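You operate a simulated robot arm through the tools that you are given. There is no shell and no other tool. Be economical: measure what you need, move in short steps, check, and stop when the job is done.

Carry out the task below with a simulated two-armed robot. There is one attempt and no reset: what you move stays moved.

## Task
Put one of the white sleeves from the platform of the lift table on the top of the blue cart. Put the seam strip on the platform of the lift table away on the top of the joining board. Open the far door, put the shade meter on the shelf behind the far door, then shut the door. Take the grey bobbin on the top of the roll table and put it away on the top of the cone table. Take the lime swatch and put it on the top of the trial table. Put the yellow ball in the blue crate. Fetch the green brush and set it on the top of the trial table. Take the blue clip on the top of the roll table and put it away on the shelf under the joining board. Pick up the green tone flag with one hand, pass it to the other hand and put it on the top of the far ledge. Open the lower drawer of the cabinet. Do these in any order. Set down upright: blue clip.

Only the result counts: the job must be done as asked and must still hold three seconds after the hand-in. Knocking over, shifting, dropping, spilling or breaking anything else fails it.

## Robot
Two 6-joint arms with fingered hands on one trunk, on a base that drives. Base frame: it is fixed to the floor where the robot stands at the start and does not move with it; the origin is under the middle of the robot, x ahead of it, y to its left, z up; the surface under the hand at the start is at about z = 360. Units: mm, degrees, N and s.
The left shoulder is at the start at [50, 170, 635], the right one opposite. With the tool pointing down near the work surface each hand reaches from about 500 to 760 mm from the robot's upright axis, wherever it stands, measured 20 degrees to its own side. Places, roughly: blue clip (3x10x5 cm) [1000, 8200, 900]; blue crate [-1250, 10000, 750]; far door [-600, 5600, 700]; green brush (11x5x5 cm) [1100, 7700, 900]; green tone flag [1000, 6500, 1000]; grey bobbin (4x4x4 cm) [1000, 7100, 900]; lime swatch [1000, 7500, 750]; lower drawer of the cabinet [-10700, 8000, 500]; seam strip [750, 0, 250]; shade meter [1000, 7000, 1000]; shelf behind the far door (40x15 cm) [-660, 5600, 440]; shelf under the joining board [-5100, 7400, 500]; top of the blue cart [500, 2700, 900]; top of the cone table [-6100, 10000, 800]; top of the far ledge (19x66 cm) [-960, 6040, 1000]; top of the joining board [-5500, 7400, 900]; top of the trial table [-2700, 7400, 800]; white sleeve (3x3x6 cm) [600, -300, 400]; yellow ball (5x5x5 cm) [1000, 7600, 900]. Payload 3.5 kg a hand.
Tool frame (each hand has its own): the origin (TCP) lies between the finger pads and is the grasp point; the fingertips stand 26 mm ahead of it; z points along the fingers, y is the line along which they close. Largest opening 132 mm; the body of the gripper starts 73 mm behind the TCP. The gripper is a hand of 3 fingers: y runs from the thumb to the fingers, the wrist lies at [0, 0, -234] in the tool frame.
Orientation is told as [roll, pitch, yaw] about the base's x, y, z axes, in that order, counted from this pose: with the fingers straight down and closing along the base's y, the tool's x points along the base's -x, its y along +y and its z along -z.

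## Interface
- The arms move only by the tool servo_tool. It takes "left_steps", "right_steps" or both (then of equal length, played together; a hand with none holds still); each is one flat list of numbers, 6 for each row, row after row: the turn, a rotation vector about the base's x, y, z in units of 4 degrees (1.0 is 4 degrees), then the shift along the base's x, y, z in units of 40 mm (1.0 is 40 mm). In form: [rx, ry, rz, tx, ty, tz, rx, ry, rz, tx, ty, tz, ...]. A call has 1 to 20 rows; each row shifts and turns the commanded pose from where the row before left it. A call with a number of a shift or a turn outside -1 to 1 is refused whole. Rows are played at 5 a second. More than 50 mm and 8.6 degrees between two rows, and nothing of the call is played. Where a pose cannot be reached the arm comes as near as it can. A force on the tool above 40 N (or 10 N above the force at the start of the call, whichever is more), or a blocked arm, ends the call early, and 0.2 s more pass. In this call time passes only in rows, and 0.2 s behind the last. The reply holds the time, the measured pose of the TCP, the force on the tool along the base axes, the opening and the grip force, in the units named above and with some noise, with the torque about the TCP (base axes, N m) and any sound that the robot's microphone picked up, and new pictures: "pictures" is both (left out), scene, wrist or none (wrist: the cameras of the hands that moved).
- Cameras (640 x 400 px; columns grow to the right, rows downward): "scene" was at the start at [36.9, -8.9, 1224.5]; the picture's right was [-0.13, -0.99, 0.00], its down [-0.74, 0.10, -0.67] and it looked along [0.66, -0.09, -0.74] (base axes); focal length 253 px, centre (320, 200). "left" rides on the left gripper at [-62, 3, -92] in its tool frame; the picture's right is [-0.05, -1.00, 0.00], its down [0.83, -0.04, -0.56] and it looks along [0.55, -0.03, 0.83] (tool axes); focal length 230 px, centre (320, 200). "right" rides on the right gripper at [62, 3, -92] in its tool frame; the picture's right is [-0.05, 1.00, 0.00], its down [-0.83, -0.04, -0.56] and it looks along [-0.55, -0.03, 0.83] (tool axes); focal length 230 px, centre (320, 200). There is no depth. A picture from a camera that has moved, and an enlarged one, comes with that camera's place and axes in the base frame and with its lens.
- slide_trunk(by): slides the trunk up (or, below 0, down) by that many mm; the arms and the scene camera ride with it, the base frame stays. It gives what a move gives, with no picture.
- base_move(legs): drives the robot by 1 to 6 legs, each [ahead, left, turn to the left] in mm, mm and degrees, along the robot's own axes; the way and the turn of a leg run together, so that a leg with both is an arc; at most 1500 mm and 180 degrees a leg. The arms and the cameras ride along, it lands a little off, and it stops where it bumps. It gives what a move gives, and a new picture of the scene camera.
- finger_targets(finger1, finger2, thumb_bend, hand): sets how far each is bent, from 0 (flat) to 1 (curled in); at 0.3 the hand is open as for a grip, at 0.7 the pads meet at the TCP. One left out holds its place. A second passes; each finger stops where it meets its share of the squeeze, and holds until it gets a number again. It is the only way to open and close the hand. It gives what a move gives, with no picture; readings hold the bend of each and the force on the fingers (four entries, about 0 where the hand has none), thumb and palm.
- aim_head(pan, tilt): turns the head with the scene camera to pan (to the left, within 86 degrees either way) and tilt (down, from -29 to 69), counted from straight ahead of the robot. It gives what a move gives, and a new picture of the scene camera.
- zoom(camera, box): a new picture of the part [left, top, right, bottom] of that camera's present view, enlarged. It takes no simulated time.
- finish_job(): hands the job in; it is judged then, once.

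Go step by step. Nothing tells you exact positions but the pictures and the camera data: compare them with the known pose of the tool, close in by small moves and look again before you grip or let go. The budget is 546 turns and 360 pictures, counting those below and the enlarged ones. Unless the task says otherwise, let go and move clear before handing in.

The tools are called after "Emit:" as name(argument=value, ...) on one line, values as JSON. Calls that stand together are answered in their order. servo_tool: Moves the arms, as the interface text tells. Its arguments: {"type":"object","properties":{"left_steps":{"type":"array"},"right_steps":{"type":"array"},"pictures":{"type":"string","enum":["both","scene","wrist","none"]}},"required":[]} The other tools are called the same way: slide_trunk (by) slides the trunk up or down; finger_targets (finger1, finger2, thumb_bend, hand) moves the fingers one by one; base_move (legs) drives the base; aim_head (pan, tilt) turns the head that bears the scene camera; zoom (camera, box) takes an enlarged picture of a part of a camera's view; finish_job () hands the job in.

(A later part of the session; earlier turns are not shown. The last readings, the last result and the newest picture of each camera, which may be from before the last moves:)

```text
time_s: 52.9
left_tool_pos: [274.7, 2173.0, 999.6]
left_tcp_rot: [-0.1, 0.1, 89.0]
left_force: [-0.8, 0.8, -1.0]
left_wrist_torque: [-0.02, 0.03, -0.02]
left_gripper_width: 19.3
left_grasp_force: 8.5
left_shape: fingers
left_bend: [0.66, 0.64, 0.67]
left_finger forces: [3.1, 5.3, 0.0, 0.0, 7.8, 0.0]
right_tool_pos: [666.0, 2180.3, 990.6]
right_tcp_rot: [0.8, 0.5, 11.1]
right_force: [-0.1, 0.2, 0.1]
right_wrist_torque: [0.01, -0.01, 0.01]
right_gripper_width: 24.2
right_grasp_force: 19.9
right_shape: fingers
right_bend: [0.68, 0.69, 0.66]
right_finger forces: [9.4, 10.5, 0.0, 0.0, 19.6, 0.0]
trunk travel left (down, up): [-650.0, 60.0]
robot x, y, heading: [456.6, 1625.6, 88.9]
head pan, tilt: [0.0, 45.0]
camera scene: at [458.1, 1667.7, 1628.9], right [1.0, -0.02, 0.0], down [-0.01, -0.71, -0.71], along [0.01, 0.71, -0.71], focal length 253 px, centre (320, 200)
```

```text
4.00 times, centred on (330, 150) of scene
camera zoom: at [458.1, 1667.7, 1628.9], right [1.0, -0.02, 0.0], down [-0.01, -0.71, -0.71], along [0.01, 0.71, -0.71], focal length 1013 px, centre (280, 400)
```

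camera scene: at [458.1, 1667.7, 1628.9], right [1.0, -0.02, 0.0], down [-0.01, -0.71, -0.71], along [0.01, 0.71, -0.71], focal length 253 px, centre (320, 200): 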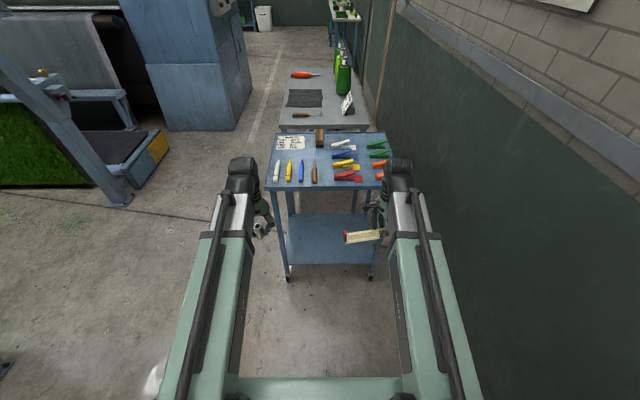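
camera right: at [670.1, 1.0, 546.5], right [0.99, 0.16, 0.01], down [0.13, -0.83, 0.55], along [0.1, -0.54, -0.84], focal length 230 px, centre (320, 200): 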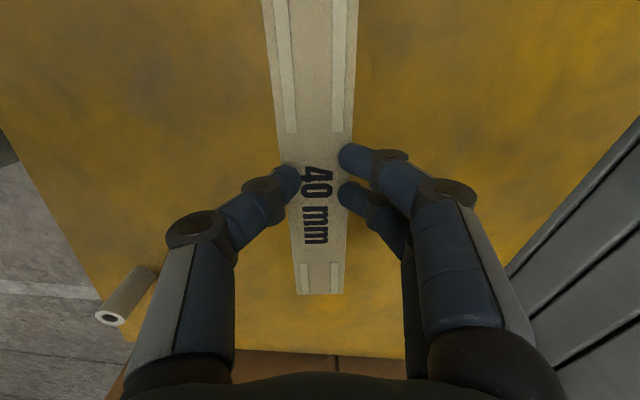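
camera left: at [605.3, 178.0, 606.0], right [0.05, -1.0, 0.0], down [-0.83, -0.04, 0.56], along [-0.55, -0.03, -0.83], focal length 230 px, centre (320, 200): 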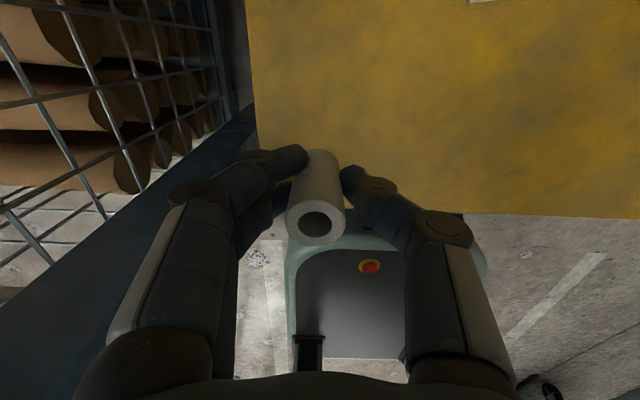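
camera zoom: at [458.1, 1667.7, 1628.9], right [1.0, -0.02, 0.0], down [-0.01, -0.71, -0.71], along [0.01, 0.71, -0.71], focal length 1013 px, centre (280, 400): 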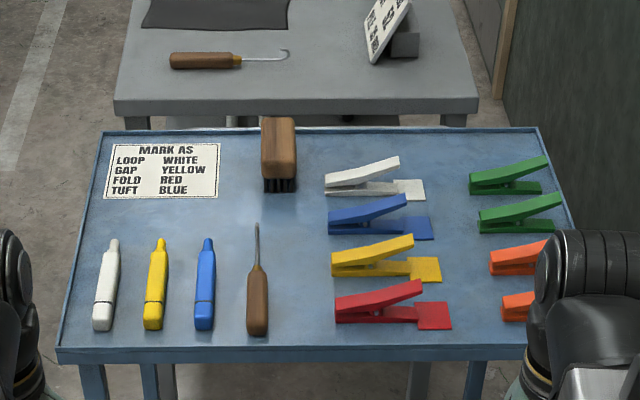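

Free spot on the cart between the awl and the clips, about (487, 2620), cart top z≈900. I drive closer.

Emit:
base_move(legs=[[380, -110, 0]])

Emit:
zoom(camera="left", box=[0, 0, 640, 400])

```text
time_s: 55.4
left_tool_pos: [390.1, 2548.0, 999.3]
left_tcp_rot: [0.0, 0.0, 89.1]
left_force: [-0.5, 0.6, -0.1]
left_wrist_torque: [0.03, -0.01, 0.03]
left_gripper_width: 19.3
left_grasp_force: 8.3
left_shape: fingers
left_bend: [0.66, 0.64, 0.67]
left_finger forces: [3.2, 5.3, 0.0, 0.0, 7.8, 0.0]
right_tool_pos: [780.6, 2555.8, 991.2]
right_tcp_rot: [0.7, 0.6, 11.2]
right_force: [0.9, -0.4, -0.3]
right_wrist_torque: [-0.02, 0.0, 0.0]
right_gripper_width: 24.0
right_grasp_force: 19.6
right_shape: fingers
right_bend: [0.68, 0.69, 0.66]
right_finger forces: [9.4, 10.5, 0.0, 0.1, 19.6, 0.0]
trunk travel left (down, up): [-650.0, 60.0]
robot x, y, heading: [571.6, 2001.0, 88.7]
head pan, tilt: [0.0, 45.0]
camera scene: at [574.0, 2044.1, 1628.8], right [1.0, -0.02, 0.0], down [-0.01, -0.71, -0.71], along [0.01, 0.71, -0.71], focal length 253 px, centre (320, 200)
```

scene: 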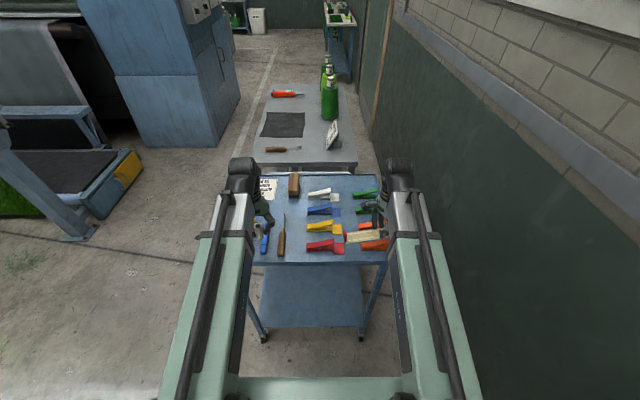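

```text
1.00 times, centred on (320, 200) of left (not enlarged: the box is as wide or as high as the picture)
camera zoom: at [389.2, 2608.8, 1092.9], right [1.0, 0.04, 0.0], down [0.03, -0.83, 0.56], along [0.02, -0.56, -0.83], focal length 230 px, centre (320, 200)
```

zoom: 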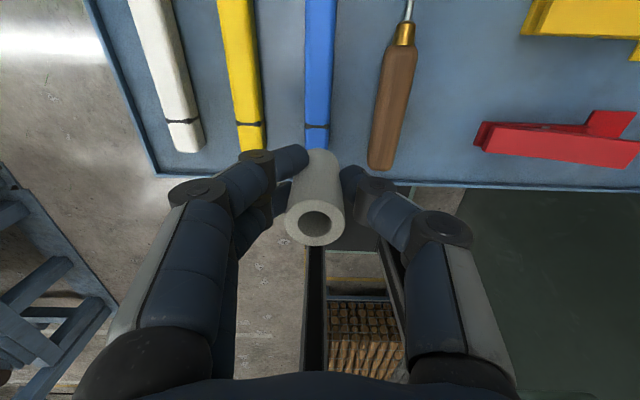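

Gap between the awl (x≈445) and the clips (x≈522). I turn the left hand so it closes along y and move above (485, 2630).

Emit:
servo_tool(left_steps=[0, 0, 1, 0.12, 0.1, 0, 0, 0, 1, 0.12, 0.1, 0, 0, 0, 1, 0.12, 0.1, 0, 0, 0, 1, 0.12, 0.1, 0, 0, 0, 1, 0.12, 0.1, 0, 0, 0, 1, 0.12, 0.1, 0, 0, 0, 1, 0.12, 0.1, 0, 0, 0, 1, 0.12, 0.1, 0, 0, 0, 1, 0.12, 0.1, 0, 0, 0, 1, 0.12, 0.1, 0, 0, 0, 1, 0.12, 0.1, 0, 0, 0, 1, 0.12, 0.1, 0, 0, 0, 1, 0.12, 0.1, 0, 0, 0, 1, 0.12, 0.1, 0, 0, 0, 1, 0.12, 0.1, 0, 0, 0, 1, 0.12, 0.1, 0, 0, 0, 1, 0.12, 0.1, 0, 0, 0, 1, 0.12, 0.1, 0, 0, 0, 1, 0.12, 0.1, 0, 0, 0, 1, 0.12, 0.1, 0], pictures="wrist")

```text
time_s: 59.6
left_tool_pos: [480.6, 2621.8, 998.1]
left_tcp_rot: [-0.1, 0.1, 164.8]
left_force: [-0.3, -0.5, 0.3]
left_wrist_torque: [-0.01, -0.01, 0.03]
left_gripper_width: 19.2
left_grasp_force: 9.1
left_shape: fingers
left_bend: [0.66, 0.64, 0.67]
left_finger forces: [3.1, 5.3, 0.0, 0.1, 7.6, 0.1]
left hand out of reach, approached as far as the arm can: row 20
right_tool_pos: [781.1, 2556.0, 991.3]
right_tcp_rot: [0.8, 0.5, 11.2]
right_force: [0.8, -0.9, -0.5]
right_wrist_torque: [0.0, -0.01, 0.02]
right_gripper_width: 24.0
right_grasp_force: 19.5
right_shape: fingers
right_bend: [0.68, 0.69, 0.66]
right_finger forces: [9.4, 10.5, 0.0, 0.0, 19.7, 0.0]
trunk travel left (down, up): [-650.0, 60.0]
robot x, y, heading: [574.6, 2000.8, 89.0]
head pan, tilt: [0.0, 45.0]
camera left: at [421.5, 2634.7, 1092.8], right [0.21, 0.98, 0.0], down [0.81, -0.17, 0.56], along [0.54, -0.12, -0.83], focal length 230 px, centre (320, 200)
```

left: 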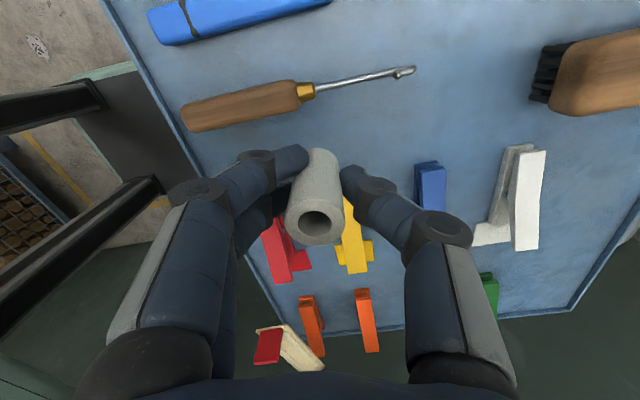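

Position is good: about 36–41 mm clear on both sides. I lower the sleeve.

Emit:
servo_tool(left_steps=[0, 0, -0.3, 0.05, 0, -0.4, 0, 0, 0, 0, 0, -0.4, 0, 0, 0, 0, 0, -0.3, 0, 0, 0, 0, 0, -0.1, 0, 0, 0, 0, 0, 0], pictures="wrist")

```text
time_s: 60.8
left_tool_pos: [482.3, 2623.0, 952.0]
left_tcp_rot: [0.0, 0.1, 163.6]
left_force: [0.1, -0.5, 0.1]
left_wrist_torque: [-0.01, 0.0, 0.0]
left_gripper_width: 19.3
left_grasp_force: 8.1
left_shape: fingers
left_bend: [0.66, 0.64, 0.67]
left_finger forces: [3.2, 5.4, 0.0, 0.0, 7.7, 0.0]
right_tool_pos: [780.7, 2554.3, 992.1]
right_tcp_rot: [0.7, 0.6, 11.2]
right_force: [-1.0, 0.7, -0.6]
right_wrist_torque: [0.03, -0.01, -0.02]
right_gripper_width: 24.2
right_grasp_force: 19.9
right_shape: fingers
right_bend: [0.68, 0.69, 0.66]
right_finger forces: [9.5, 10.5, 0.0, 0.0, 19.6, 0.0]
trunk travel left (down, up): [-650.0, 60.0]
robot x, y, heading: [574.9, 2001.7, 89.4]
head pan, tilt: [0.0, 45.0]
camera left: at [423.4, 2636.4, 1045.2], right [0.23, 0.97, 0.0], down [0.81, -0.19, 0.56], along [0.54, -0.13, -0.83], focal length 230 px, centre (320, 200)
```

left: 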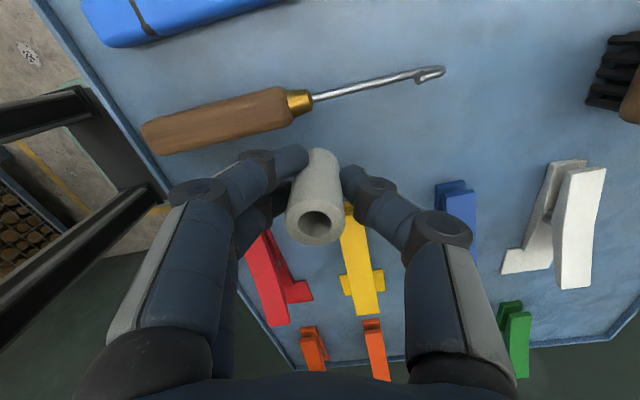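

Continue down to contact.

Emit:
servo_tool(left_steps=[0, 0, 0, 0, 0, -0.12, 0, 0, 0, 0, 0, -0.08, 0, 0, 0, 0, 0, -0.05, 0, 0, 0, 0, 0, 0], pictures="none")

```text
time_s: 61.8
left_tool_pos: [483.4, 2622.8, 942.1]
left_tcp_rot: [0.0, 0.0, 163.6]
left_force: [-0.3, -0.5, -0.1]
left_wrist_torque: [0.0, -0.02, -0.01]
left_gripper_width: 19.4
left_grasp_force: 8.3
left_shape: fingers
left_bend: [0.66, 0.64, 0.67]
left_finger forces: [3.1, 5.4, 0.0, 0.0, 7.7, 0.0]
right_tool_pos: [780.1, 2555.5, 990.7]
right_tcp_rot: [0.8, 0.7, 11.3]
right_force: [-0.6, -0.6, -0.5]
right_wrist_torque: [0.0, -0.01, 0.0]
right_gripper_width: 23.9
right_grasp_force: 20.0
right_shape: fingers
right_bend: [0.68, 0.69, 0.66]
right_finger forces: [9.4, 10.4, 0.1, 0.1, 19.5, 0.0]
trunk travel left (down, up): [-650.0, 60.0]
robot x, y, heading: [574.6, 1999.1, 89.2]
head pan, tilt: [0.0, 45.0]
```

Emit:
servo_tool(left_steps=[0, 0, 0, 0, 0, -0.05, 0, 0, 0, 0, 0, -0.05, 0, 0, 0, 0, 0, 0], pictures="none")

Emit:
servo_tool(left_steps=[0, 0, 0, 0, 0, -0.04, 0, 0, 0, 0, 0, 0], pictures="wrist")

```text
time_s: 62.6
left_tool_pos: [483.1, 2623.5, 938.5]
left_tcp_rot: [0.0, 0.1, 163.7]
left_force: [-0.2, -0.3, 0.3]
left_wrist_torque: [-0.04, 0.03, 0.0]
left_gripper_width: 19.5
left_grasp_force: 8.4
left_shape: fingers
left_bend: [0.66, 0.64, 0.67]
left_finger forces: [3.0, 5.3, 0.0, 0.1, 7.7, 0.0]
right_tool_pos: [780.5, 2554.8, 991.4]
right_tcp_rot: [0.8, 0.5, 11.2]
right_force: [-0.3, 0.6, -0.2]
right_wrist_torque: [-0.02, -0.02, -0.03]
right_gripper_width: 24.0
right_grasp_force: 19.6
right_shape: fingers
right_bend: [0.68, 0.69, 0.66]
right_finger forces: [9.3, 10.5, 0.1, 0.0, 19.6, 0.1]
trunk travel left (down, up): [-650.0, 60.0]
robot x, y, heading: [572.6, 2000.9, 88.9]
head pan, tilt: [0.0, 45.0]
```

```text
time_s: 63.2
left_tool_pos: [483.2, 2624.3, 936.1]
left_tcp_rot: [0.1, 0.1, 163.4]
left_force: [1.2, -0.5, -0.4]
left_wrist_torque: [0.0, 0.02, -0.02]
left_gripper_width: 19.3
left_grasp_force: 7.9
left_shape: fingers
left_bend: [0.66, 0.64, 0.67]
left_finger forces: [3.1, 5.4, 0.0, 0.1, 7.7, 0.0]
right_tool_pos: [779.7, 2555.1, 991.3]
right_tcp_rot: [0.7, 0.6, 11.2]
right_force: [1.5, -0.4, 0.6]
right_wrist_torque: [-0.01, -0.02, -0.03]
right_gripper_width: 24.2
right_grasp_force: 19.7
right_shape: fingers
right_bend: [0.68, 0.69, 0.66]
right_finger forces: [9.4, 10.5, 0.0, 0.0, 19.6, 0.0]
trunk travel left (down, up): [-650.0, 60.0]
robot x, y, heading: [575.1, 2000.8, 89.0]
head pan, tilt: [0.0, 45.0]
camera left: at [423.3, 2636.5, 1030.2], right [0.23, 0.97, 0.0], down [0.81, -0.19, 0.56], along [0.54, -0.13, -0.83], focal length 230 px, centre (320, 200)
```

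left: 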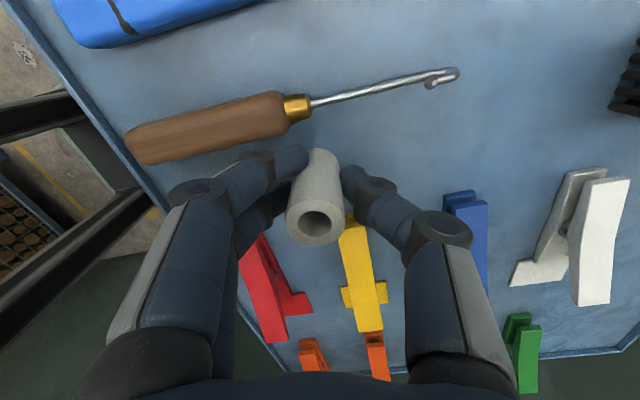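

Not yet in contact; continue by small steps.

Emit:
servo_tool(left_steps=[0, 0, 0, 0, 0, -0.07, 0, 0, 0, 0, 0, -0.07, 0, 0, 0, 0, 0, 0], pictures="none")

Emit:
servo_tool(left_steps=[0, 0, 0, 0, 0, -0.06, 0, 0, 0, 0, 0, -0.06, 0, 0, 0, 0, 0, 0], pictures="wrist")

```text
time_s: 64.0
left_tool_pos: [482.6, 2623.2, 930.9]
left_tcp_rot: [0.0, 0.1, 163.7]
left_force: [-0.3, -0.1, -0.1]
left_wrist_torque: [-0.02, 0.01, 0.0]
left_gripper_width: 19.4
left_grasp_force: 8.1
left_shape: fingers
left_bend: [0.66, 0.64, 0.67]
left_finger forces: [3.1, 5.4, 0.0, 0.1, 7.7, 0.0]
right_tool_pos: [780.9, 2555.4, 990.4]
right_tcp_rot: [0.7, 0.5, 11.2]
right_force: [0.0, -0.4, 0.0]
right_wrist_torque: [-0.01, 0.02, -0.02]
right_gripper_width: 24.0
right_grasp_force: 20.1
right_shape: fingers
right_bend: [0.68, 0.69, 0.66]
right_finger forces: [9.3, 10.5, 0.1, 0.1, 19.6, 0.1]
trunk travel left (down, up): [-650.0, 60.0]
robot x, y, heading: [575.6, 2000.2, 89.3]
head pan, tilt: [0.0, 45.0]
```

```text
time_s: 64.8
left_tool_pos: [481.8, 2623.9, 926.6]
left_tcp_rot: [0.1, 0.2, 163.6]
left_force: [-0.3, 0.3, 0.1]
left_wrist_torque: [0.01, 0.0, -0.03]
left_gripper_width: 19.5
left_grasp_force: 8.0
left_shape: fingers
left_bend: [0.66, 0.64, 0.67]
left_finger forces: [3.1, 5.4, 0.0, 0.0, 7.7, 0.1]
right_tool_pos: [780.1, 2554.6, 991.4]
right_tcp_rot: [0.8, 0.7, 11.1]
right_force: [0.2, 0.1, 0.4]
right_wrist_torque: [0.01, -0.02, -0.01]
right_gripper_width: 23.9
right_grasp_force: 19.7
right_shape: fingers
right_bend: [0.68, 0.69, 0.66]
right_finger forces: [9.5, 10.5, 0.1, 0.1, 19.6, 0.1]
trunk travel left (down, up): [-650.0, 60.0]
robot x, y, heading: [573.1, 2000.9, 88.7]
head pan, tilt: [0.0, 45.0]
camera left: at [423.4, 2636.8, 1019.5], right [0.23, 0.97, 0.0], down [0.81, -0.19, 0.56], along [0.54, -0.13, -0.83], focal length 230 px, centre (320, 200)
```

left: 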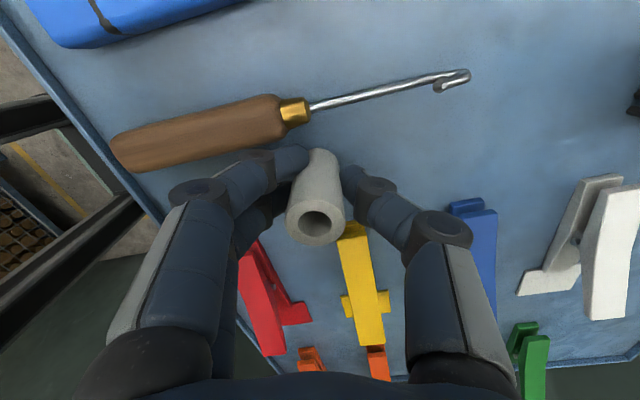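

Emit:
servo_tool(left_steps=[0, 0, 0, 0, 0, -0.06, 0, 0, 0, 0, 0, -0.06, 0, 0, 0, 0, 0, 0], pictures="none")

Emit:
servo_tool(left_steps=[0, 0, 0, 0, 0, -0.06, 0, 0, 0, 0, 0, -0.06, 0, 0, 0, 0, 0, 0], pictures="wrist")

```text
time_s: 65.6
left_tool_pos: [483.2, 2623.8, 921.4]
left_tcp_rot: [0.0, 0.1, 163.6]
left_force: [0.4, 0.3, 0.1]
left_wrist_torque: [0.01, 0.0, -0.01]
left_gripper_width: 19.3
left_grasp_force: 8.8
left_shape: fingers
left_bend: [0.66, 0.64, 0.67]
left_finger forces: [3.5, 5.3, 0.0, 0.1, 7.7, 0.0]
right_tool_pos: [780.3, 2554.5, 992.7]
right_tcp_rot: [0.8, 0.6, 11.3]
right_force: [-0.2, 0.3, -1.3]
right_wrist_torque: [0.04, -0.04, 0.02]
right_gripper_width: 24.2
right_grasp_force: 19.8
right_shape: fingers
right_bend: [0.68, 0.69, 0.66]
right_finger forces: [9.4, 10.5, 0.1, 0.0, 19.6, 0.0]
trunk travel left (down, up): [-650.0, 60.0]
robot x, y, heading: [574.2, 2000.1, 89.3]
head pan, tilt: [0.0, 45.0]
```

```text
time_s: 66.4
left_tool_pos: [484.0, 2623.1, 918.5]
left_tcp_rot: [0.0, 0.0, 163.7]
left_force: [-1.6, -0.1, 16.6]
left_wrist_torque: [-0.05, -0.02, 0.02]
left_gripper_width: 18.9
left_grasp_force: 11.2
left_shape: fingers
left_bend: [0.68, 0.66, 0.67]
left_finger forces: [4.7, 7.4, 0.0, 0.0, 10.8, 0.1]
right_tool_pos: [781.6, 2554.2, 993.0]
right_tcp_rot: [0.8, 0.5, 11.3]
right_force: [0.3, -1.0, -0.3]
right_wrist_torque: [0.0, -0.02, 0.02]
right_gripper_width: 24.1
right_grasp_force: 19.5
right_shape: fingers
right_bend: [0.68, 0.69, 0.66]
right_finger forces: [9.4, 10.6, 0.0, 0.0, 19.6, 0.1]
trunk travel left (down, up): [-650.0, 60.0]
robot x, y, heading: [576.0, 2000.3, 89.2]
head pan, tilt: [0.0, 45.0]
camera left: at [423.5, 2636.1, 1011.0], right [0.23, 0.97, 0.0], down [0.81, -0.19, 0.56], along [0.54, -0.13, -0.83], focal length 230 px, centre (320, 200)
```

left: 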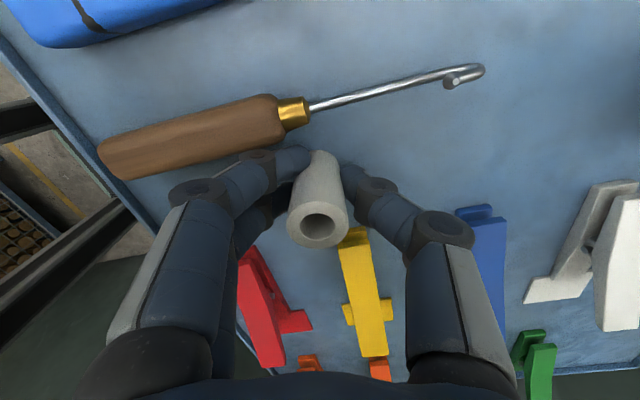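

Contact (16 N). I relieve the pressure and open the fingers moderately.

Emit:
servo_tool(left_steps=[0, 0, 0, 0, 0, 0.06, 0, 0, 0, 0, 0, 0], pictures="none")

Emit:
finger_targets(hand="left", finger1=0.5, finger2=0.5, thumb_bend=0.5)

Emit:
zoom(camera="left", box=[120, 50, 520, 300])

```text
time_s: 67.0
left_tool_pos: [483.9, 2623.3, 918.5]
left_tcp_rot: [0.0, 0.1, 163.5]
left_force: [-0.1, -0.3, 5.1]
left_wrist_torque: [-0.08, -0.03, 0.01]
left_gripper_width: 19.2
left_grasp_force: 9.3
left_shape: fingers
left_bend: [0.67, 0.65, 0.67]
left_finger forces: [3.8, 7.0, 0.0, 0.1, 8.2, 0.0]
right_tool_pos: [779.4, 2553.8, 991.2]
right_tcp_rot: [0.8, 0.6, 11.2]
right_force: [1.4, -0.1, -1.6]
right_wrist_torque: [0.02, 0.0, -0.01]
right_gripper_width: 23.9
right_grasp_force: 19.9
right_shape: fingers
right_bend: [0.68, 0.69, 0.66]
right_finger forces: [9.4, 10.4, 0.0, 0.0, 19.7, 0.0]
trunk travel left (down, up): [-650.0, 60.0]
robot x, y, heading: [573.4, 2001.5, 89.1]
head pan, tilt: [0.0, 45.0]
```

```text
time_s: 68.0
left_tool_pos: [482.1, 2624.0, 919.2]
left_tcp_rot: [0.1, 0.1, 163.5]
left_force: [-0.5, -0.6, 0.4]
left_wrist_torque: [-0.03, 0.03, 0.01]
left_gripper_width: 66.8
left_grasp_force: 0.1
left_shape: fingers
left_bend: [0.5, 0.5, 0.5]
left_finger forces: [0.2, 0.0, 0.0, 0.0, 0.0, 0.0]
right_tool_pos: [780.0, 2555.3, 991.2]
right_tcp_rot: [0.8, 0.6, 11.3]
right_force: [0.0, 0.8, -0.2]
right_wrist_torque: [0.0, -0.01, -0.01]
right_gripper_width: 23.9
right_grasp_force: 19.3
right_shape: fingers
right_bend: [0.68, 0.69, 0.66]
right_finger forces: [9.4, 10.5, 0.0, 0.0, 19.6, 0.0]
trunk travel left (down, up): [-650.0, 60.0]
robot x, y, heading: [576.0, 2001.0, 89.1]
head pan, tilt: [0.0, 45.0]
```

```text
1.60 times, centred on (320, 175) of left
camera zoom: at [423.5, 2637.2, 1012.3], right [0.23, 0.97, 0.0], down [0.81, -0.19, 0.56], along [0.54, -0.13, -0.83], focal length 368 px, centre (320, 240)
```

zoom: 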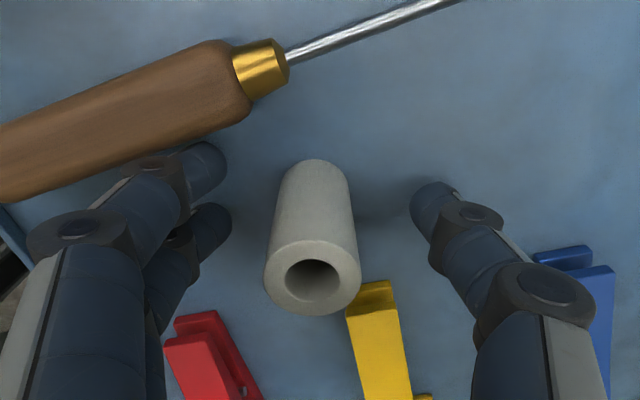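

The sleeve stands free. I lift straight up and check with the scene camera.

Emit:
servo_tool(left_steps=[0, 0, 0, 0, 0, 0.3, 0, 0, 0, 0, 0, 0.6, 0, 0, 0, 0, 0, 0.9, 0, 0, 0, 0, 0, 0.9], pictures="wrist")

```text
time_s: 69.0
left_tool_pos: [483.8, 2626.0, 1027.2]
left_tcp_rot: [-0.1, 0.1, 163.7]
left_force: [-0.6, -0.5, 0.6]
left_wrist_torque: [0.0, -0.01, -0.02]
left_gripper_width: 67.2
left_grasp_force: 0.1
left_shape: fingers
left_bend: [0.5, 0.5, 0.5]
left_finger forces: [0.1, 0.0, 0.1, 0.1, 0.0, 0.1]
right_tool_pos: [780.6, 2555.1, 990.7]
right_tcp_rot: [0.9, 0.5, 11.2]
right_force: [-0.1, 0.1, 0.7]
right_wrist_torque: [-0.02, 0.02, -0.02]
right_gripper_width: 24.1
right_grasp_force: 19.8
right_shape: fingers
right_bend: [0.68, 0.69, 0.66]
right_finger forces: [9.4, 10.5, 0.0, 0.0, 19.6, 0.1]
trunk travel left (down, up): [-650.0, 60.0]
robot x, y, heading: [573.0, 2001.8, 89.3]
head pan, tilt: [0.0, 45.0]
camera left: at [424.1, 2638.3, 1121.2], right [0.23, 0.97, 0.0], down [0.81, -0.19, 0.56], along [0.54, -0.13, -0.83], focal length 230 px, centre (320, 200)
```

left: 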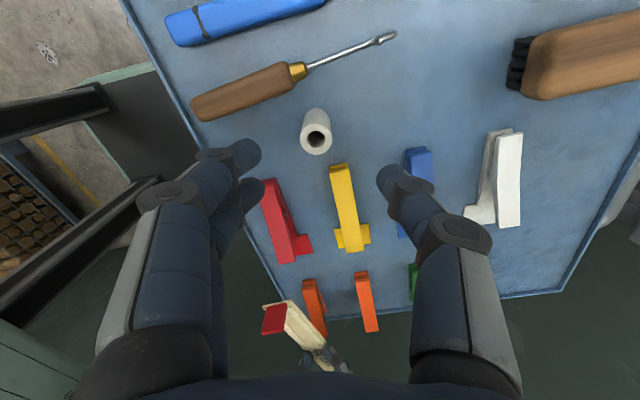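

Sleeve placed. I back off and move to the middle of the aisle, bringing the left hand back to its neutral yaw.

Emit:
base_move(legs=[[-450, 0, 1], [0, 740, 0]])

Emit:
servo_tool(left_steps=[0, 0, -1, -0.12, -0.1, 0, 0, 0, -1, -0.12, -0.1, 0, 0, 0, -1, -0.12, -0.1, 0, 0, 0, -1, -0.12, -0.1, 0, 0, 0, -1, -0.12, -0.1, 0, 0, 0, -1, -0.12, -0.1, 0, 0, 0, -1, -0.12, -0.1, 0, 0, 0, -1, -0.12, -0.1, 0, 0, 0, -1, -0.12, -0.1, 0, 0, 0, -1, -0.12, -0.1, 0, 0, 0, -1, -0.12, -0.1, 0, 0, 0, -1, -0.12, -0.1, 0, 0, 0, -1, -0.12, -0.1, 0, 0, 0, -1, -0.12, -0.1, 0, 0, 0, -1, -0.12, -0.1, 0, 0, 0, -1, -0.12, -0.1, 0, 0, 0, -1, -0.12, -0.1, 0, 0, 0, -1, -0.12, -0.1, 0, 0, 0, -0.6, -0.12, -0.1, 0], pictures="none")

Emit:
aim_head(pan=0, tilt=20)

```text
time_s: 75.3
left_tool_pos: [-268.0, 2169.0, 1027.3]
left_tcp_rot: [0.0, 0.0, 165.0]
left_force: [-0.3, 0.2, -0.1]
left_wrist_torque: [0.0, 0.03, 0.01]
left_gripper_width: 67.3
left_grasp_force: 0.1
left_shape: fingers
left_bend: [0.5, 0.5, 0.5]
left_finger forces: [0.1, 0.0, 0.0, 0.1, 0.0, 0.0]
right_tool_pos: [30.0, 2104.4, 991.0]
right_tcp_rot: [0.7, 0.4, 12.5]
right_force: [-1.0, 0.0, -0.4]
right_wrist_torque: [0.0, 0.02, 0.01]
right_gripper_width: 23.7
right_grasp_force: 19.6
right_shape: fingers
right_bend: [0.68, 0.69, 0.66]
right_finger forces: [9.4, 10.5, 0.0, 0.0, 19.6, 0.0]
trunk travel left (down, up): [-650.0, 60.0]
robot x, y, heading: [-161.5, 1548.6, 90.6]
head pan, tilt: [0.0, 45.0]
camera scene: at [-165.1, 1588.6, 1628.8], right [1.0, 0.01, 0.0], down [0.01, -0.71, -0.71], along [0.0, 0.71, -0.71], focal length 253 px, centre (320, 200)
```

scene: 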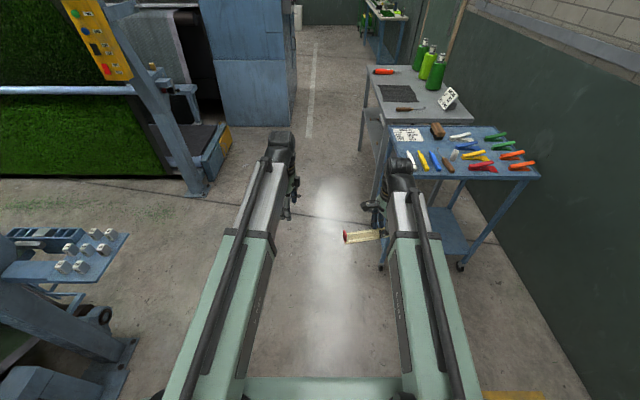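

```text
time_s: 79.3
left_tool_pos: [-359.6, 2094.7, 1027.9]
left_tcp_rot: [0.0, 0.2, 90.5]
left_force: [0.5, 0.2, 0.4]
left_wrist_torque: [0.01, 0.0, -0.04]
left_gripper_width: 67.3
left_grasp_force: 0.0
left_shape: fingers
left_bend: [0.5, 0.5, 0.5]
left_finger forces: [0.0, 0.0, 0.0, 0.1, 0.0, 0.0]
right_tool_pos: [29.8, 2104.7, 991.3]
right_tcp_rot: [0.7, 0.5, 12.5]
right_force: [-0.6, 0.0, -1.1]
right_wrist_torque: [0.03, 0.0, 0.01]
right_gripper_width: 24.1
right_grasp_force: 19.8
right_shape: fingers
right_bend: [0.68, 0.69, 0.66]
right_finger forces: [9.4, 10.5, 0.1, 0.0, 19.5, 0.0]
trunk travel left (down, up): [-650.0, 60.0]
robot x, y, heading: [-163.9, 1547.4, 90.5]
head pan, tilt: [0.0, 45.0]
```

```text
time_s: 80.2
left_tool_pos: [-360.4, 2092.5, 1027.5]
left_tcp_rot: [0.0, 0.1, 90.6]
left_force: [-0.2, 0.5, -0.2]
left_wrist_torque: [0.02, 0.01, -0.02]
left_gripper_width: 67.1
left_grasp_force: 0.0
left_shape: fingers
left_bend: [0.5, 0.5, 0.5]
left_finger forces: [0.0, 0.0, 0.1, 0.0, 0.0, 0.1]
right_tool_pos: [30.0, 2105.8, 991.7]
right_tcp_rot: [0.7, 0.6, 12.5]
right_force: [-0.4, 0.1, 0.3]
right_wrist_torque: [0.03, -0.04, 0.04]
right_gripper_width: 24.0
right_grasp_force: 19.9
right_shape: fingers
right_bend: [0.68, 0.69, 0.66]
right_finger forces: [9.4, 10.4, 0.1, 0.0, 19.6, 0.0]
trunk travel left (down, up): [-650.0, 60.0]
robot x, y, heading: [-161.9, 1548.0, 90.4]
head pan, tilt: [0.0, 20.0]
camera scene: at [-164.5, 1600.4, 1667.4], right [1.0, 0.01, 0.0], down [0.0, -0.34, -0.94], along [-0.01, 0.94, -0.34], focal length 253 px, centre (320, 200)
```

scene: 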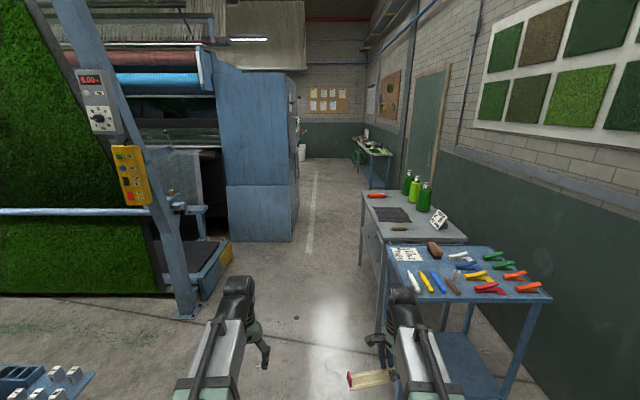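

The aisle ahead is free. I drive up the aisle to about y = 5000.

Emit:
base_move(legs=[[1500, 20, 0], [1500, 0, 0], [400, 0, 0]])

Emit:
aim_head(pan=-25, tilt=20)

Emit:
aim_head(pan=60, tilt=20)

```text
refused: leg 1 is longer than a leg can be; nothing moved
```

```text
time_s: 81.1
left_tool_pos: [-359.9, 2092.6, 1026.8]
left_tcp_rot: [0.0, 0.0, 90.5]
left_force: [-0.1, 0.4, 0.8]
left_wrist_torque: [0.03, 0.03, -0.02]
left_gripper_width: 67.2
left_grasp_force: 0.0
left_shape: fingers
left_bend: [0.5, 0.5, 0.5]
left_finger forces: [0.0, 0.0, 0.1, 0.1, 0.0, 0.0]
right_tool_pos: [29.5, 2105.5, 992.1]
right_tcp_rot: [0.8, 0.6, 12.4]
right_force: [0.6, 0.5, 0.0]
right_wrist_torque: [-0.03, 0.02, 0.0]
right_gripper_width: 24.2
right_grasp_force: 20.0
right_shape: fingers
right_bend: [0.68, 0.69, 0.66]
right_finger forces: [9.4, 10.5, 0.0, 0.0, 19.6, 0.0]
trunk travel left (down, up): [-650.0, 60.0]
robot x, y, heading: [-162.3, 1547.3, 90.2]
head pan, tilt: [-25.0, 20.0]
camera scene: at [-125.1, 1592.0, 1667.5], right [0.91, -0.42, 0.0], down [-0.14, -0.31, -0.94], along [0.39, 0.85, -0.34], focal length 253 px, centre (320, 200)
```

scene: 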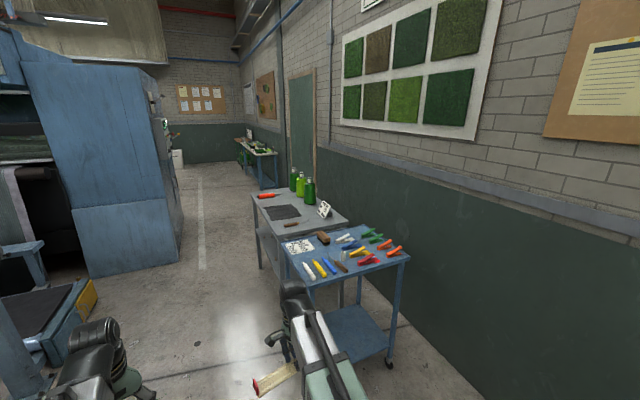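

```text
time_s: 82.7
left_tool_pos: [-359.3, 2091.8, 1027.6]
left_tcp_rot: [0.0, 0.2, 90.5]
left_force: [0.1, -0.6, -1.0]
left_wrist_torque: [0.03, 0.0, 0.01]
left_gripper_width: 67.1
left_grasp_force: 0.1
left_shape: fingers
left_bend: [0.5, 0.5, 0.5]
left_finger forces: [0.0, 0.0, 0.0, 0.0, 0.0, 0.0]
right_tool_pos: [30.6, 2105.3, 991.4]
right_tcp_rot: [0.8, 0.6, 12.5]
right_force: [-0.5, 0.3, -0.9]
right_wrist_torque: [0.0, -0.01, -0.02]
right_gripper_width: 24.5
right_grasp_force: 19.8
right_shape: fingers
right_bend: [0.68, 0.69, 0.66]
right_finger forces: [9.4, 10.5, 0.0, 0.0, 19.6, 0.0]
trunk travel left (down, up): [-650.0, 60.0]
robot x, y, heading: [-162.9, 1546.8, 90.2]
head pan, tilt: [60.0, 20.0]
camera scene: at [-244.8, 1553.4, 1667.5], right [0.49, 0.87, 0.0], down [0.3, -0.17, -0.94], along [-0.82, 0.46, -0.34], focal length 253 px, centre (320, 200)
```

scene: 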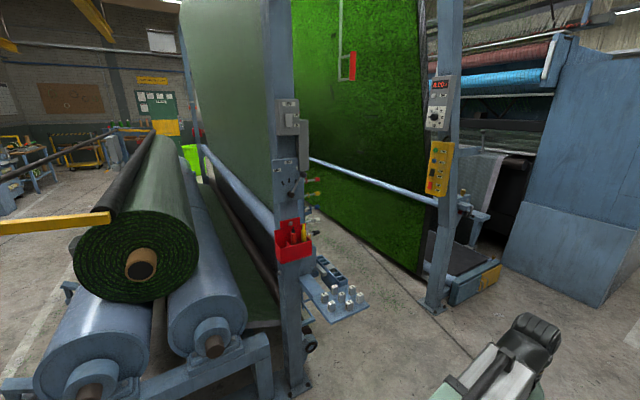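

I drive in legs just under the limit.

Emit:
base_move(legs=[[1480, 20, 0], [1480, 0, 0], [440, 0, 0]])

Emit:
aim_head(pan=-25, tilt=20)

```text
time_s: 99.2
left_tool_pos: [-343.9, 5488.8, 1027.2]
left_tcp_rot: [0.0, 0.2, 89.2]
left_force: [0.0, 0.2, -0.4]
left_wrist_torque: [-0.04, 0.01, 0.01]
left_gripper_width: 67.1
left_grasp_force: 0.1
left_shape: fingers
left_bend: [0.5, 0.5, 0.5]
left_finger forces: [0.0, 0.1, 0.1, 0.0, 0.1, 0.0]
right_tool_pos: [46.9, 5491.1, 991.2]
right_tcp_rot: [0.7, 0.6, 11.1]
right_force: [0.7, -0.3, -0.5]
right_wrist_torque: [0.02, 0.0, 0.01]
right_gripper_width: 24.1
right_grasp_force: 19.9
right_shape: fingers
right_bend: [0.68, 0.69, 0.66]
right_finger forces: [9.3, 10.6, 0.0, 0.0, 19.6, 0.0]
trunk travel left (down, up): [-650.0, 60.0]
robot x, y, heading: [-163.6, 4940.3, 88.9]
head pan, tilt: [60.0, 20.0]
camera scene: at [-242.5, 4947.7, 1667.5], right [0.52, 0.86, 0.0], down [0.29, -0.18, -0.94], along [-0.81, 0.48, -0.34], focal length 253 px, centre (320, 200)
```

scene: 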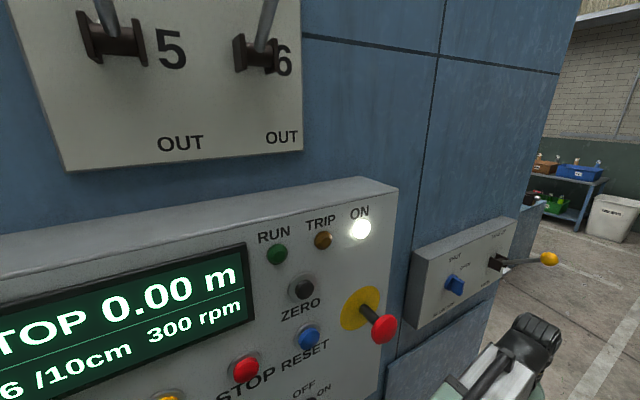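

```text
time_s: 100.8
left_tool_pos: [-343.8, 5488.5, 1027.4]
left_tcp_rot: [0.0, 0.0, 89.2]
left_force: [0.1, 0.4, 0.0]
left_wrist_torque: [-0.02, 0.03, -0.04]
left_gripper_width: 67.5
left_grasp_force: 0.0
left_shape: fingers
left_bend: [0.5, 0.5, 0.5]
left_finger forces: [0.0, 0.0, 0.0, 0.0, 0.0, 0.1]
right_tool_pos: [47.0, 5491.2, 992.1]
right_tcp_rot: [0.8, 0.6, 11.0]
right_force: [-0.6, -0.3, -0.8]
right_wrist_torque: [0.02, -0.03, -0.03]
right_gripper_width: 24.0
right_grasp_force: 19.4
right_shape: fingers
right_bend: [0.68, 0.69, 0.66]
right_finger forces: [9.3, 10.5, 0.0, 0.0, 19.6, 0.0]
trunk travel left (down, up): [-650.0, 60.0]
robot x, y, heading: [-161.8, 4937.8, 89.1]
head pan, tilt: [-25.0, 20.0]
camera scene: at [-122.0, 4982.3, 1667.5], right [0.9, -0.44, 0.0], down [-0.15, -0.31, -0.94], along [0.41, 0.84, -0.34], focal length 253 px, centre (320, 200)
```

scene: 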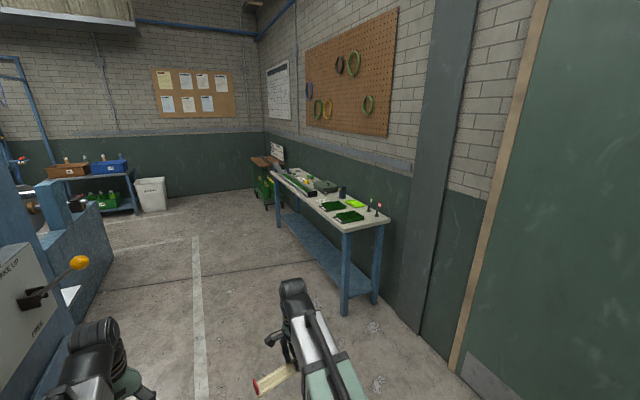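

I see the roll table ahead right, the crate bench at far left, and some lever near my left arm. I look closer.

Emit:
zoom(camera="scene", box=[240, 140, 400, 240])

Emit:
aim_head(pan=45, tilt=35)

```text
4.00 times, centred on (320, 190) of scene
camera zoom: at [-122.0, 4982.3, 1667.5], right [0.9, -0.44, 0.0], down [-0.15, -0.31, -0.94], along [0.41, 0.84, -0.34], focal length 1013 px, centre (320, 240)
```

zoom: 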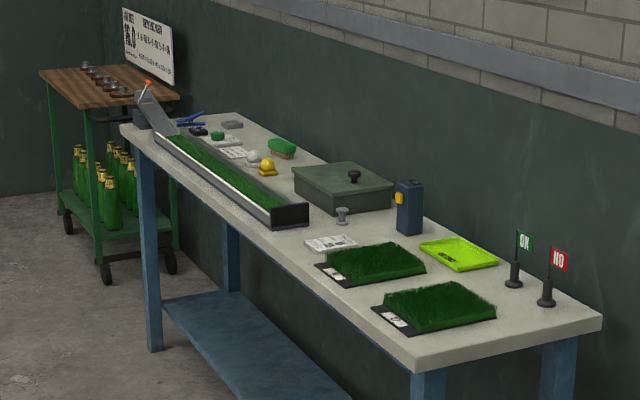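

```text
time_s: 102.2
left_tool_pos: [-344.2, 5488.8, 1027.8]
left_tcp_rot: [-0.1, 0.1, 89.2]
left_force: [-0.2, 1.1, 0.0]
left_wrist_torque: [0.01, -0.02, 0.0]
left_gripper_width: 67.3
left_grasp_force: 0.1
left_shape: fingers
left_bend: [0.5, 0.5, 0.5]
left_finger forces: [0.0, 0.1, 0.0, 0.0, 0.1, 0.1]
right_tool_pos: [46.1, 5491.7, 990.6]
right_tcp_rot: [0.8, 0.5, 11.1]
right_force: [0.8, 1.5, -0.9]
right_wrist_torque: [0.01, -0.04, 0.02]
right_gripper_width: 24.0
right_grasp_force: 19.6
right_shape: fingers
right_bend: [0.68, 0.69, 0.66]
right_finger forces: [9.4, 10.4, 0.1, 0.0, 19.5, 0.0]
trunk travel left (down, up): [-650.0, 60.0]
robot x, y, heading: [-160.2, 4939.9, 89.0]
head pan, tilt: [45.0, 35.0]
camera scene: at [-223.9, 4962.0, 1643.7], right [0.72, 0.69, 0.0], down [0.4, -0.41, -0.82], along [-0.57, 0.59, -0.57], focal length 253 px, centre (320, 200)
```

scene: 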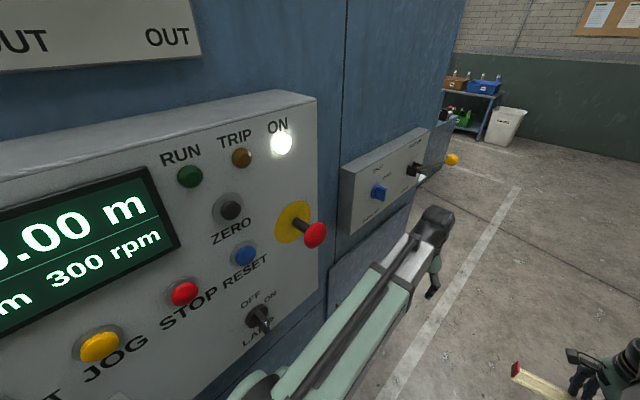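

All the small items stand on the roll table: flags, lime swatch, shade meter, bobbin, ball, brush and the clip at the far end. I drive up to the clip end and turn to face the table.

Emit:
base_move(legs=[[1400, -100, 0], [1400, 0, 0], [150, 0, 0], [0, 0, -90]])

Emit:
aim_head(pan=0, tilt=35)

```text
time_s: 120.4
left_tool_pos: [532.9, 8059.3, 1028.0]
left_tcp_rot: [0.1, 0.1, 0.5]
left_force: [0.0, 0.2, -0.6]
left_wrist_torque: [0.04, 0.0, 0.01]
left_gripper_width: 67.1
left_grasp_force: 0.0
left_shape: fingers
left_bend: [0.5, 0.5, 0.5]
left_finger forces: [0.1, 0.1, 0.0, 0.0, 0.1, 0.1]
right_tool_pos: [543.9, 7669.8, 992.6]
right_tcp_rot: [0.8, 0.6, -77.6]
right_force: [0.0, -0.3, -0.6]
right_wrist_torque: [0.0, 0.02, -0.01]
right_gripper_width: 23.7
right_grasp_force: 18.8
right_shape: fingers
right_bend: [0.69, 0.69, 0.66]
right_finger forces: [8.9, 10.1, 0.0, 0.0, 18.9, 0.0]
trunk travel left (down, up): [-650.0, 60.0]
robot x, y, heading: [-18.6, 7864.0, 0.2]
head pan, tilt: [45.0, 35.0]
camera scene: at [6.4, 7927.6, 1643.7], right [0.71, -0.7, 0.0], down [-0.4, -0.41, -0.82], along [0.58, 0.58, -0.57], focal length 253 px, centre (320, 200)
```

scene: 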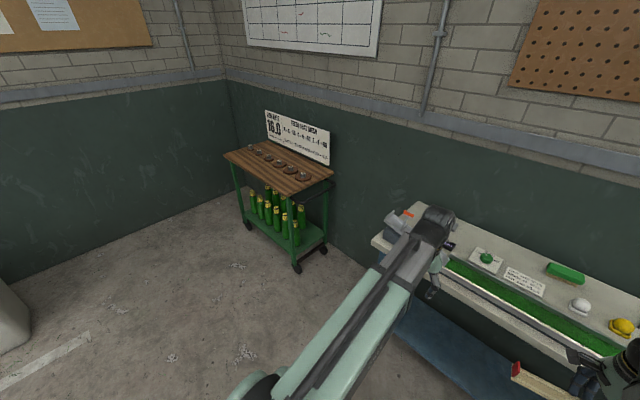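

```text
time_s: 121.5
left_tool_pos: [533.7, 8058.7, 1028.0]
left_tcp_rot: [-0.1, 0.0, 0.5]
left_force: [-0.6, 0.2, 0.3]
left_wrist_torque: [-0.01, 0.0, 0.02]
left_gripper_width: 67.3
left_grasp_force: 0.0
left_shape: fingers
left_bend: [0.5, 0.5, 0.5]
left_finger forces: [0.0, 0.1, 0.1, 0.0, 0.1, 0.1]
right_tool_pos: [544.5, 7668.9, 991.0]
right_tcp_rot: [0.8, 0.6, -77.6]
right_force: [-0.6, 0.6, -0.6]
right_wrist_torque: [-0.01, 0.03, -0.02]
right_gripper_width: 23.5
right_grasp_force: 18.9
right_shape: fingers
right_bend: [0.69, 0.69, 0.66]
right_finger forces: [8.9, 10.1, 0.1, 0.0, 18.8, 0.0]
trunk travel left (down, up): [-650.0, 60.0]
robot x, y, heading: [-15.4, 7867.8, 0.1]
head pan, tilt: [0.0, 35.0]
camera scene: at [32.5, 7865.6, 1643.7], right [0.01, -1.0, 0.0], down [-0.57, 0.0, -0.82], along [0.82, 0.0, -0.57], focal length 253 px, centre (320, 200)
```

scene: 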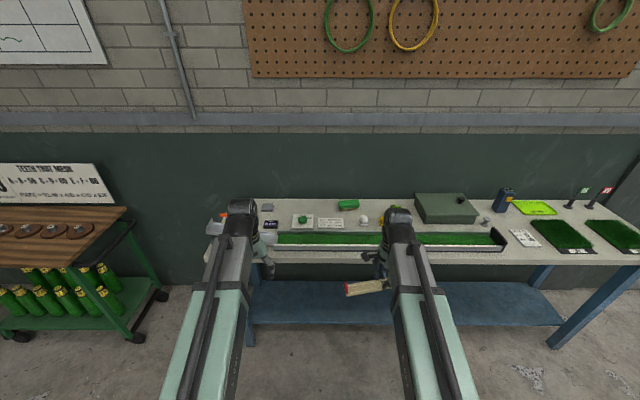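

Emit:
zoom(camera="scene", box=[200, 180, 360, 280])

Emit:
zoom(camera="scene", box=[340, 180, 500, 280])

```text
4.00 times, centred on (280, 230) of scene
camera zoom: at [32.5, 7865.6, 1643.7], right [0.01, -1.0, 0.0], down [-0.57, 0.0, -0.82], along [0.82, 0.0, -0.57], focal length 1013 px, centre (480, 80)
```

zoom: 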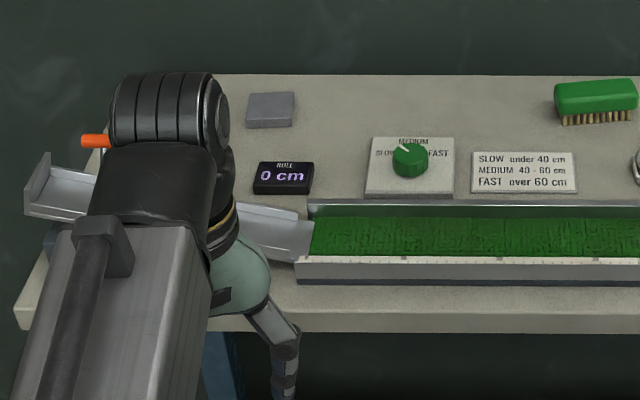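

```text
4.00 times, centred on (420, 230) of scene
camera zoom: at [32.5, 7865.6, 1643.7], right [0.01, -1.0, 0.0], down [-0.57, 0.0, -0.82], along [0.82, 0.0, -0.57], focal length 1013 px, centre (-80, 80)
```

zoom: 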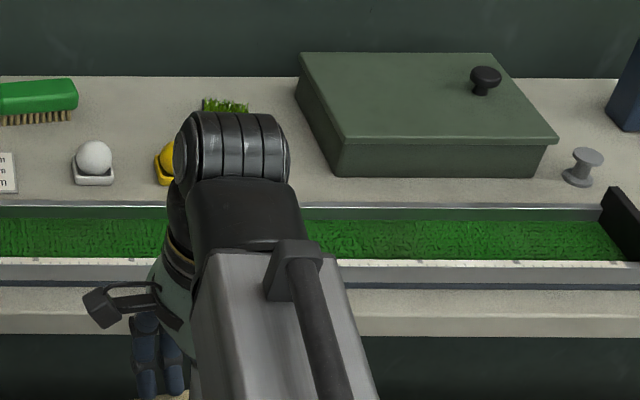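

The left arm hides the clip. I shift the robot 350 mm to its left and look again.

Emit:
base_move(legs=[[150, 350, 0]])

Emit:
zoom(camera="scene", box=[240, 180, 480, 330])

```text
time_s: 123.9
left_tool_pos: [680.6, 8406.2, 1026.4]
left_tcp_rot: [0.0, 0.1, 0.5]
left_force: [-0.6, -0.3, 0.2]
left_wrist_torque: [0.0, 0.03, -0.02]
left_gripper_width: 67.4
left_grasp_force: 0.1
left_shape: fingers
left_bend: [0.5, 0.5, 0.5]
left_finger forces: [0.0, 0.0, 0.1, 0.0, 0.0, 0.1]
right_tool_pos: [692.3, 8016.3, 992.3]
right_tcp_rot: [0.7, 0.5, -77.5]
right_force: [-0.2, -0.4, -0.9]
right_wrist_torque: [-0.01, -0.01, 0.03]
right_gripper_width: 23.6
right_grasp_force: 18.7
right_shape: fingers
right_bend: [0.69, 0.69, 0.66]
right_finger forces: [8.9, 10.2, 0.0, 0.0, 18.8, 0.0]
trunk travel left (down, up): [-650.0, 60.0]
robot x, y, heading: [133.5, 8210.7, 0.3]
head pan, tilt: [0.0, 35.0]
camera scene: at [180.3, 8211.8, 1643.6], right [0.01, -1.0, 0.0], down [-0.57, 0.0, -0.82], along [0.82, 0.0, -0.57], focal length 253 px, centre (320, 200)
```

scene: 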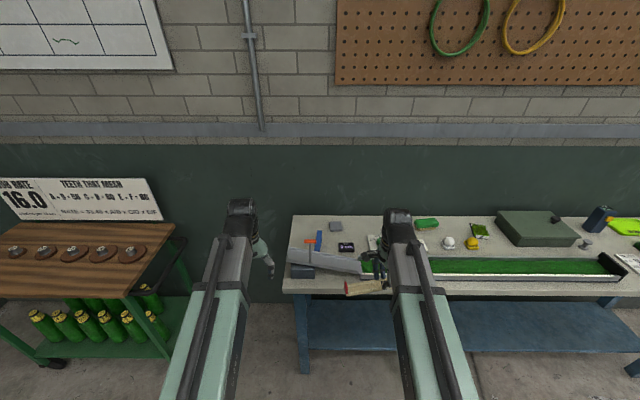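

```text
2.67 times, centred on (360, 255) of scene
camera zoom: at [180.3, 8211.8, 1643.6], right [0.01, -1.0, 0.0], down [-0.57, 0.0, -0.82], along [0.82, 0.0, -0.57], focal length 675 px, centre (213, 53)
```

zoom: 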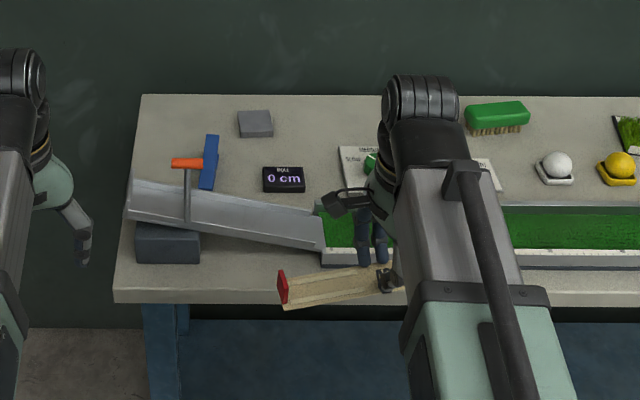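

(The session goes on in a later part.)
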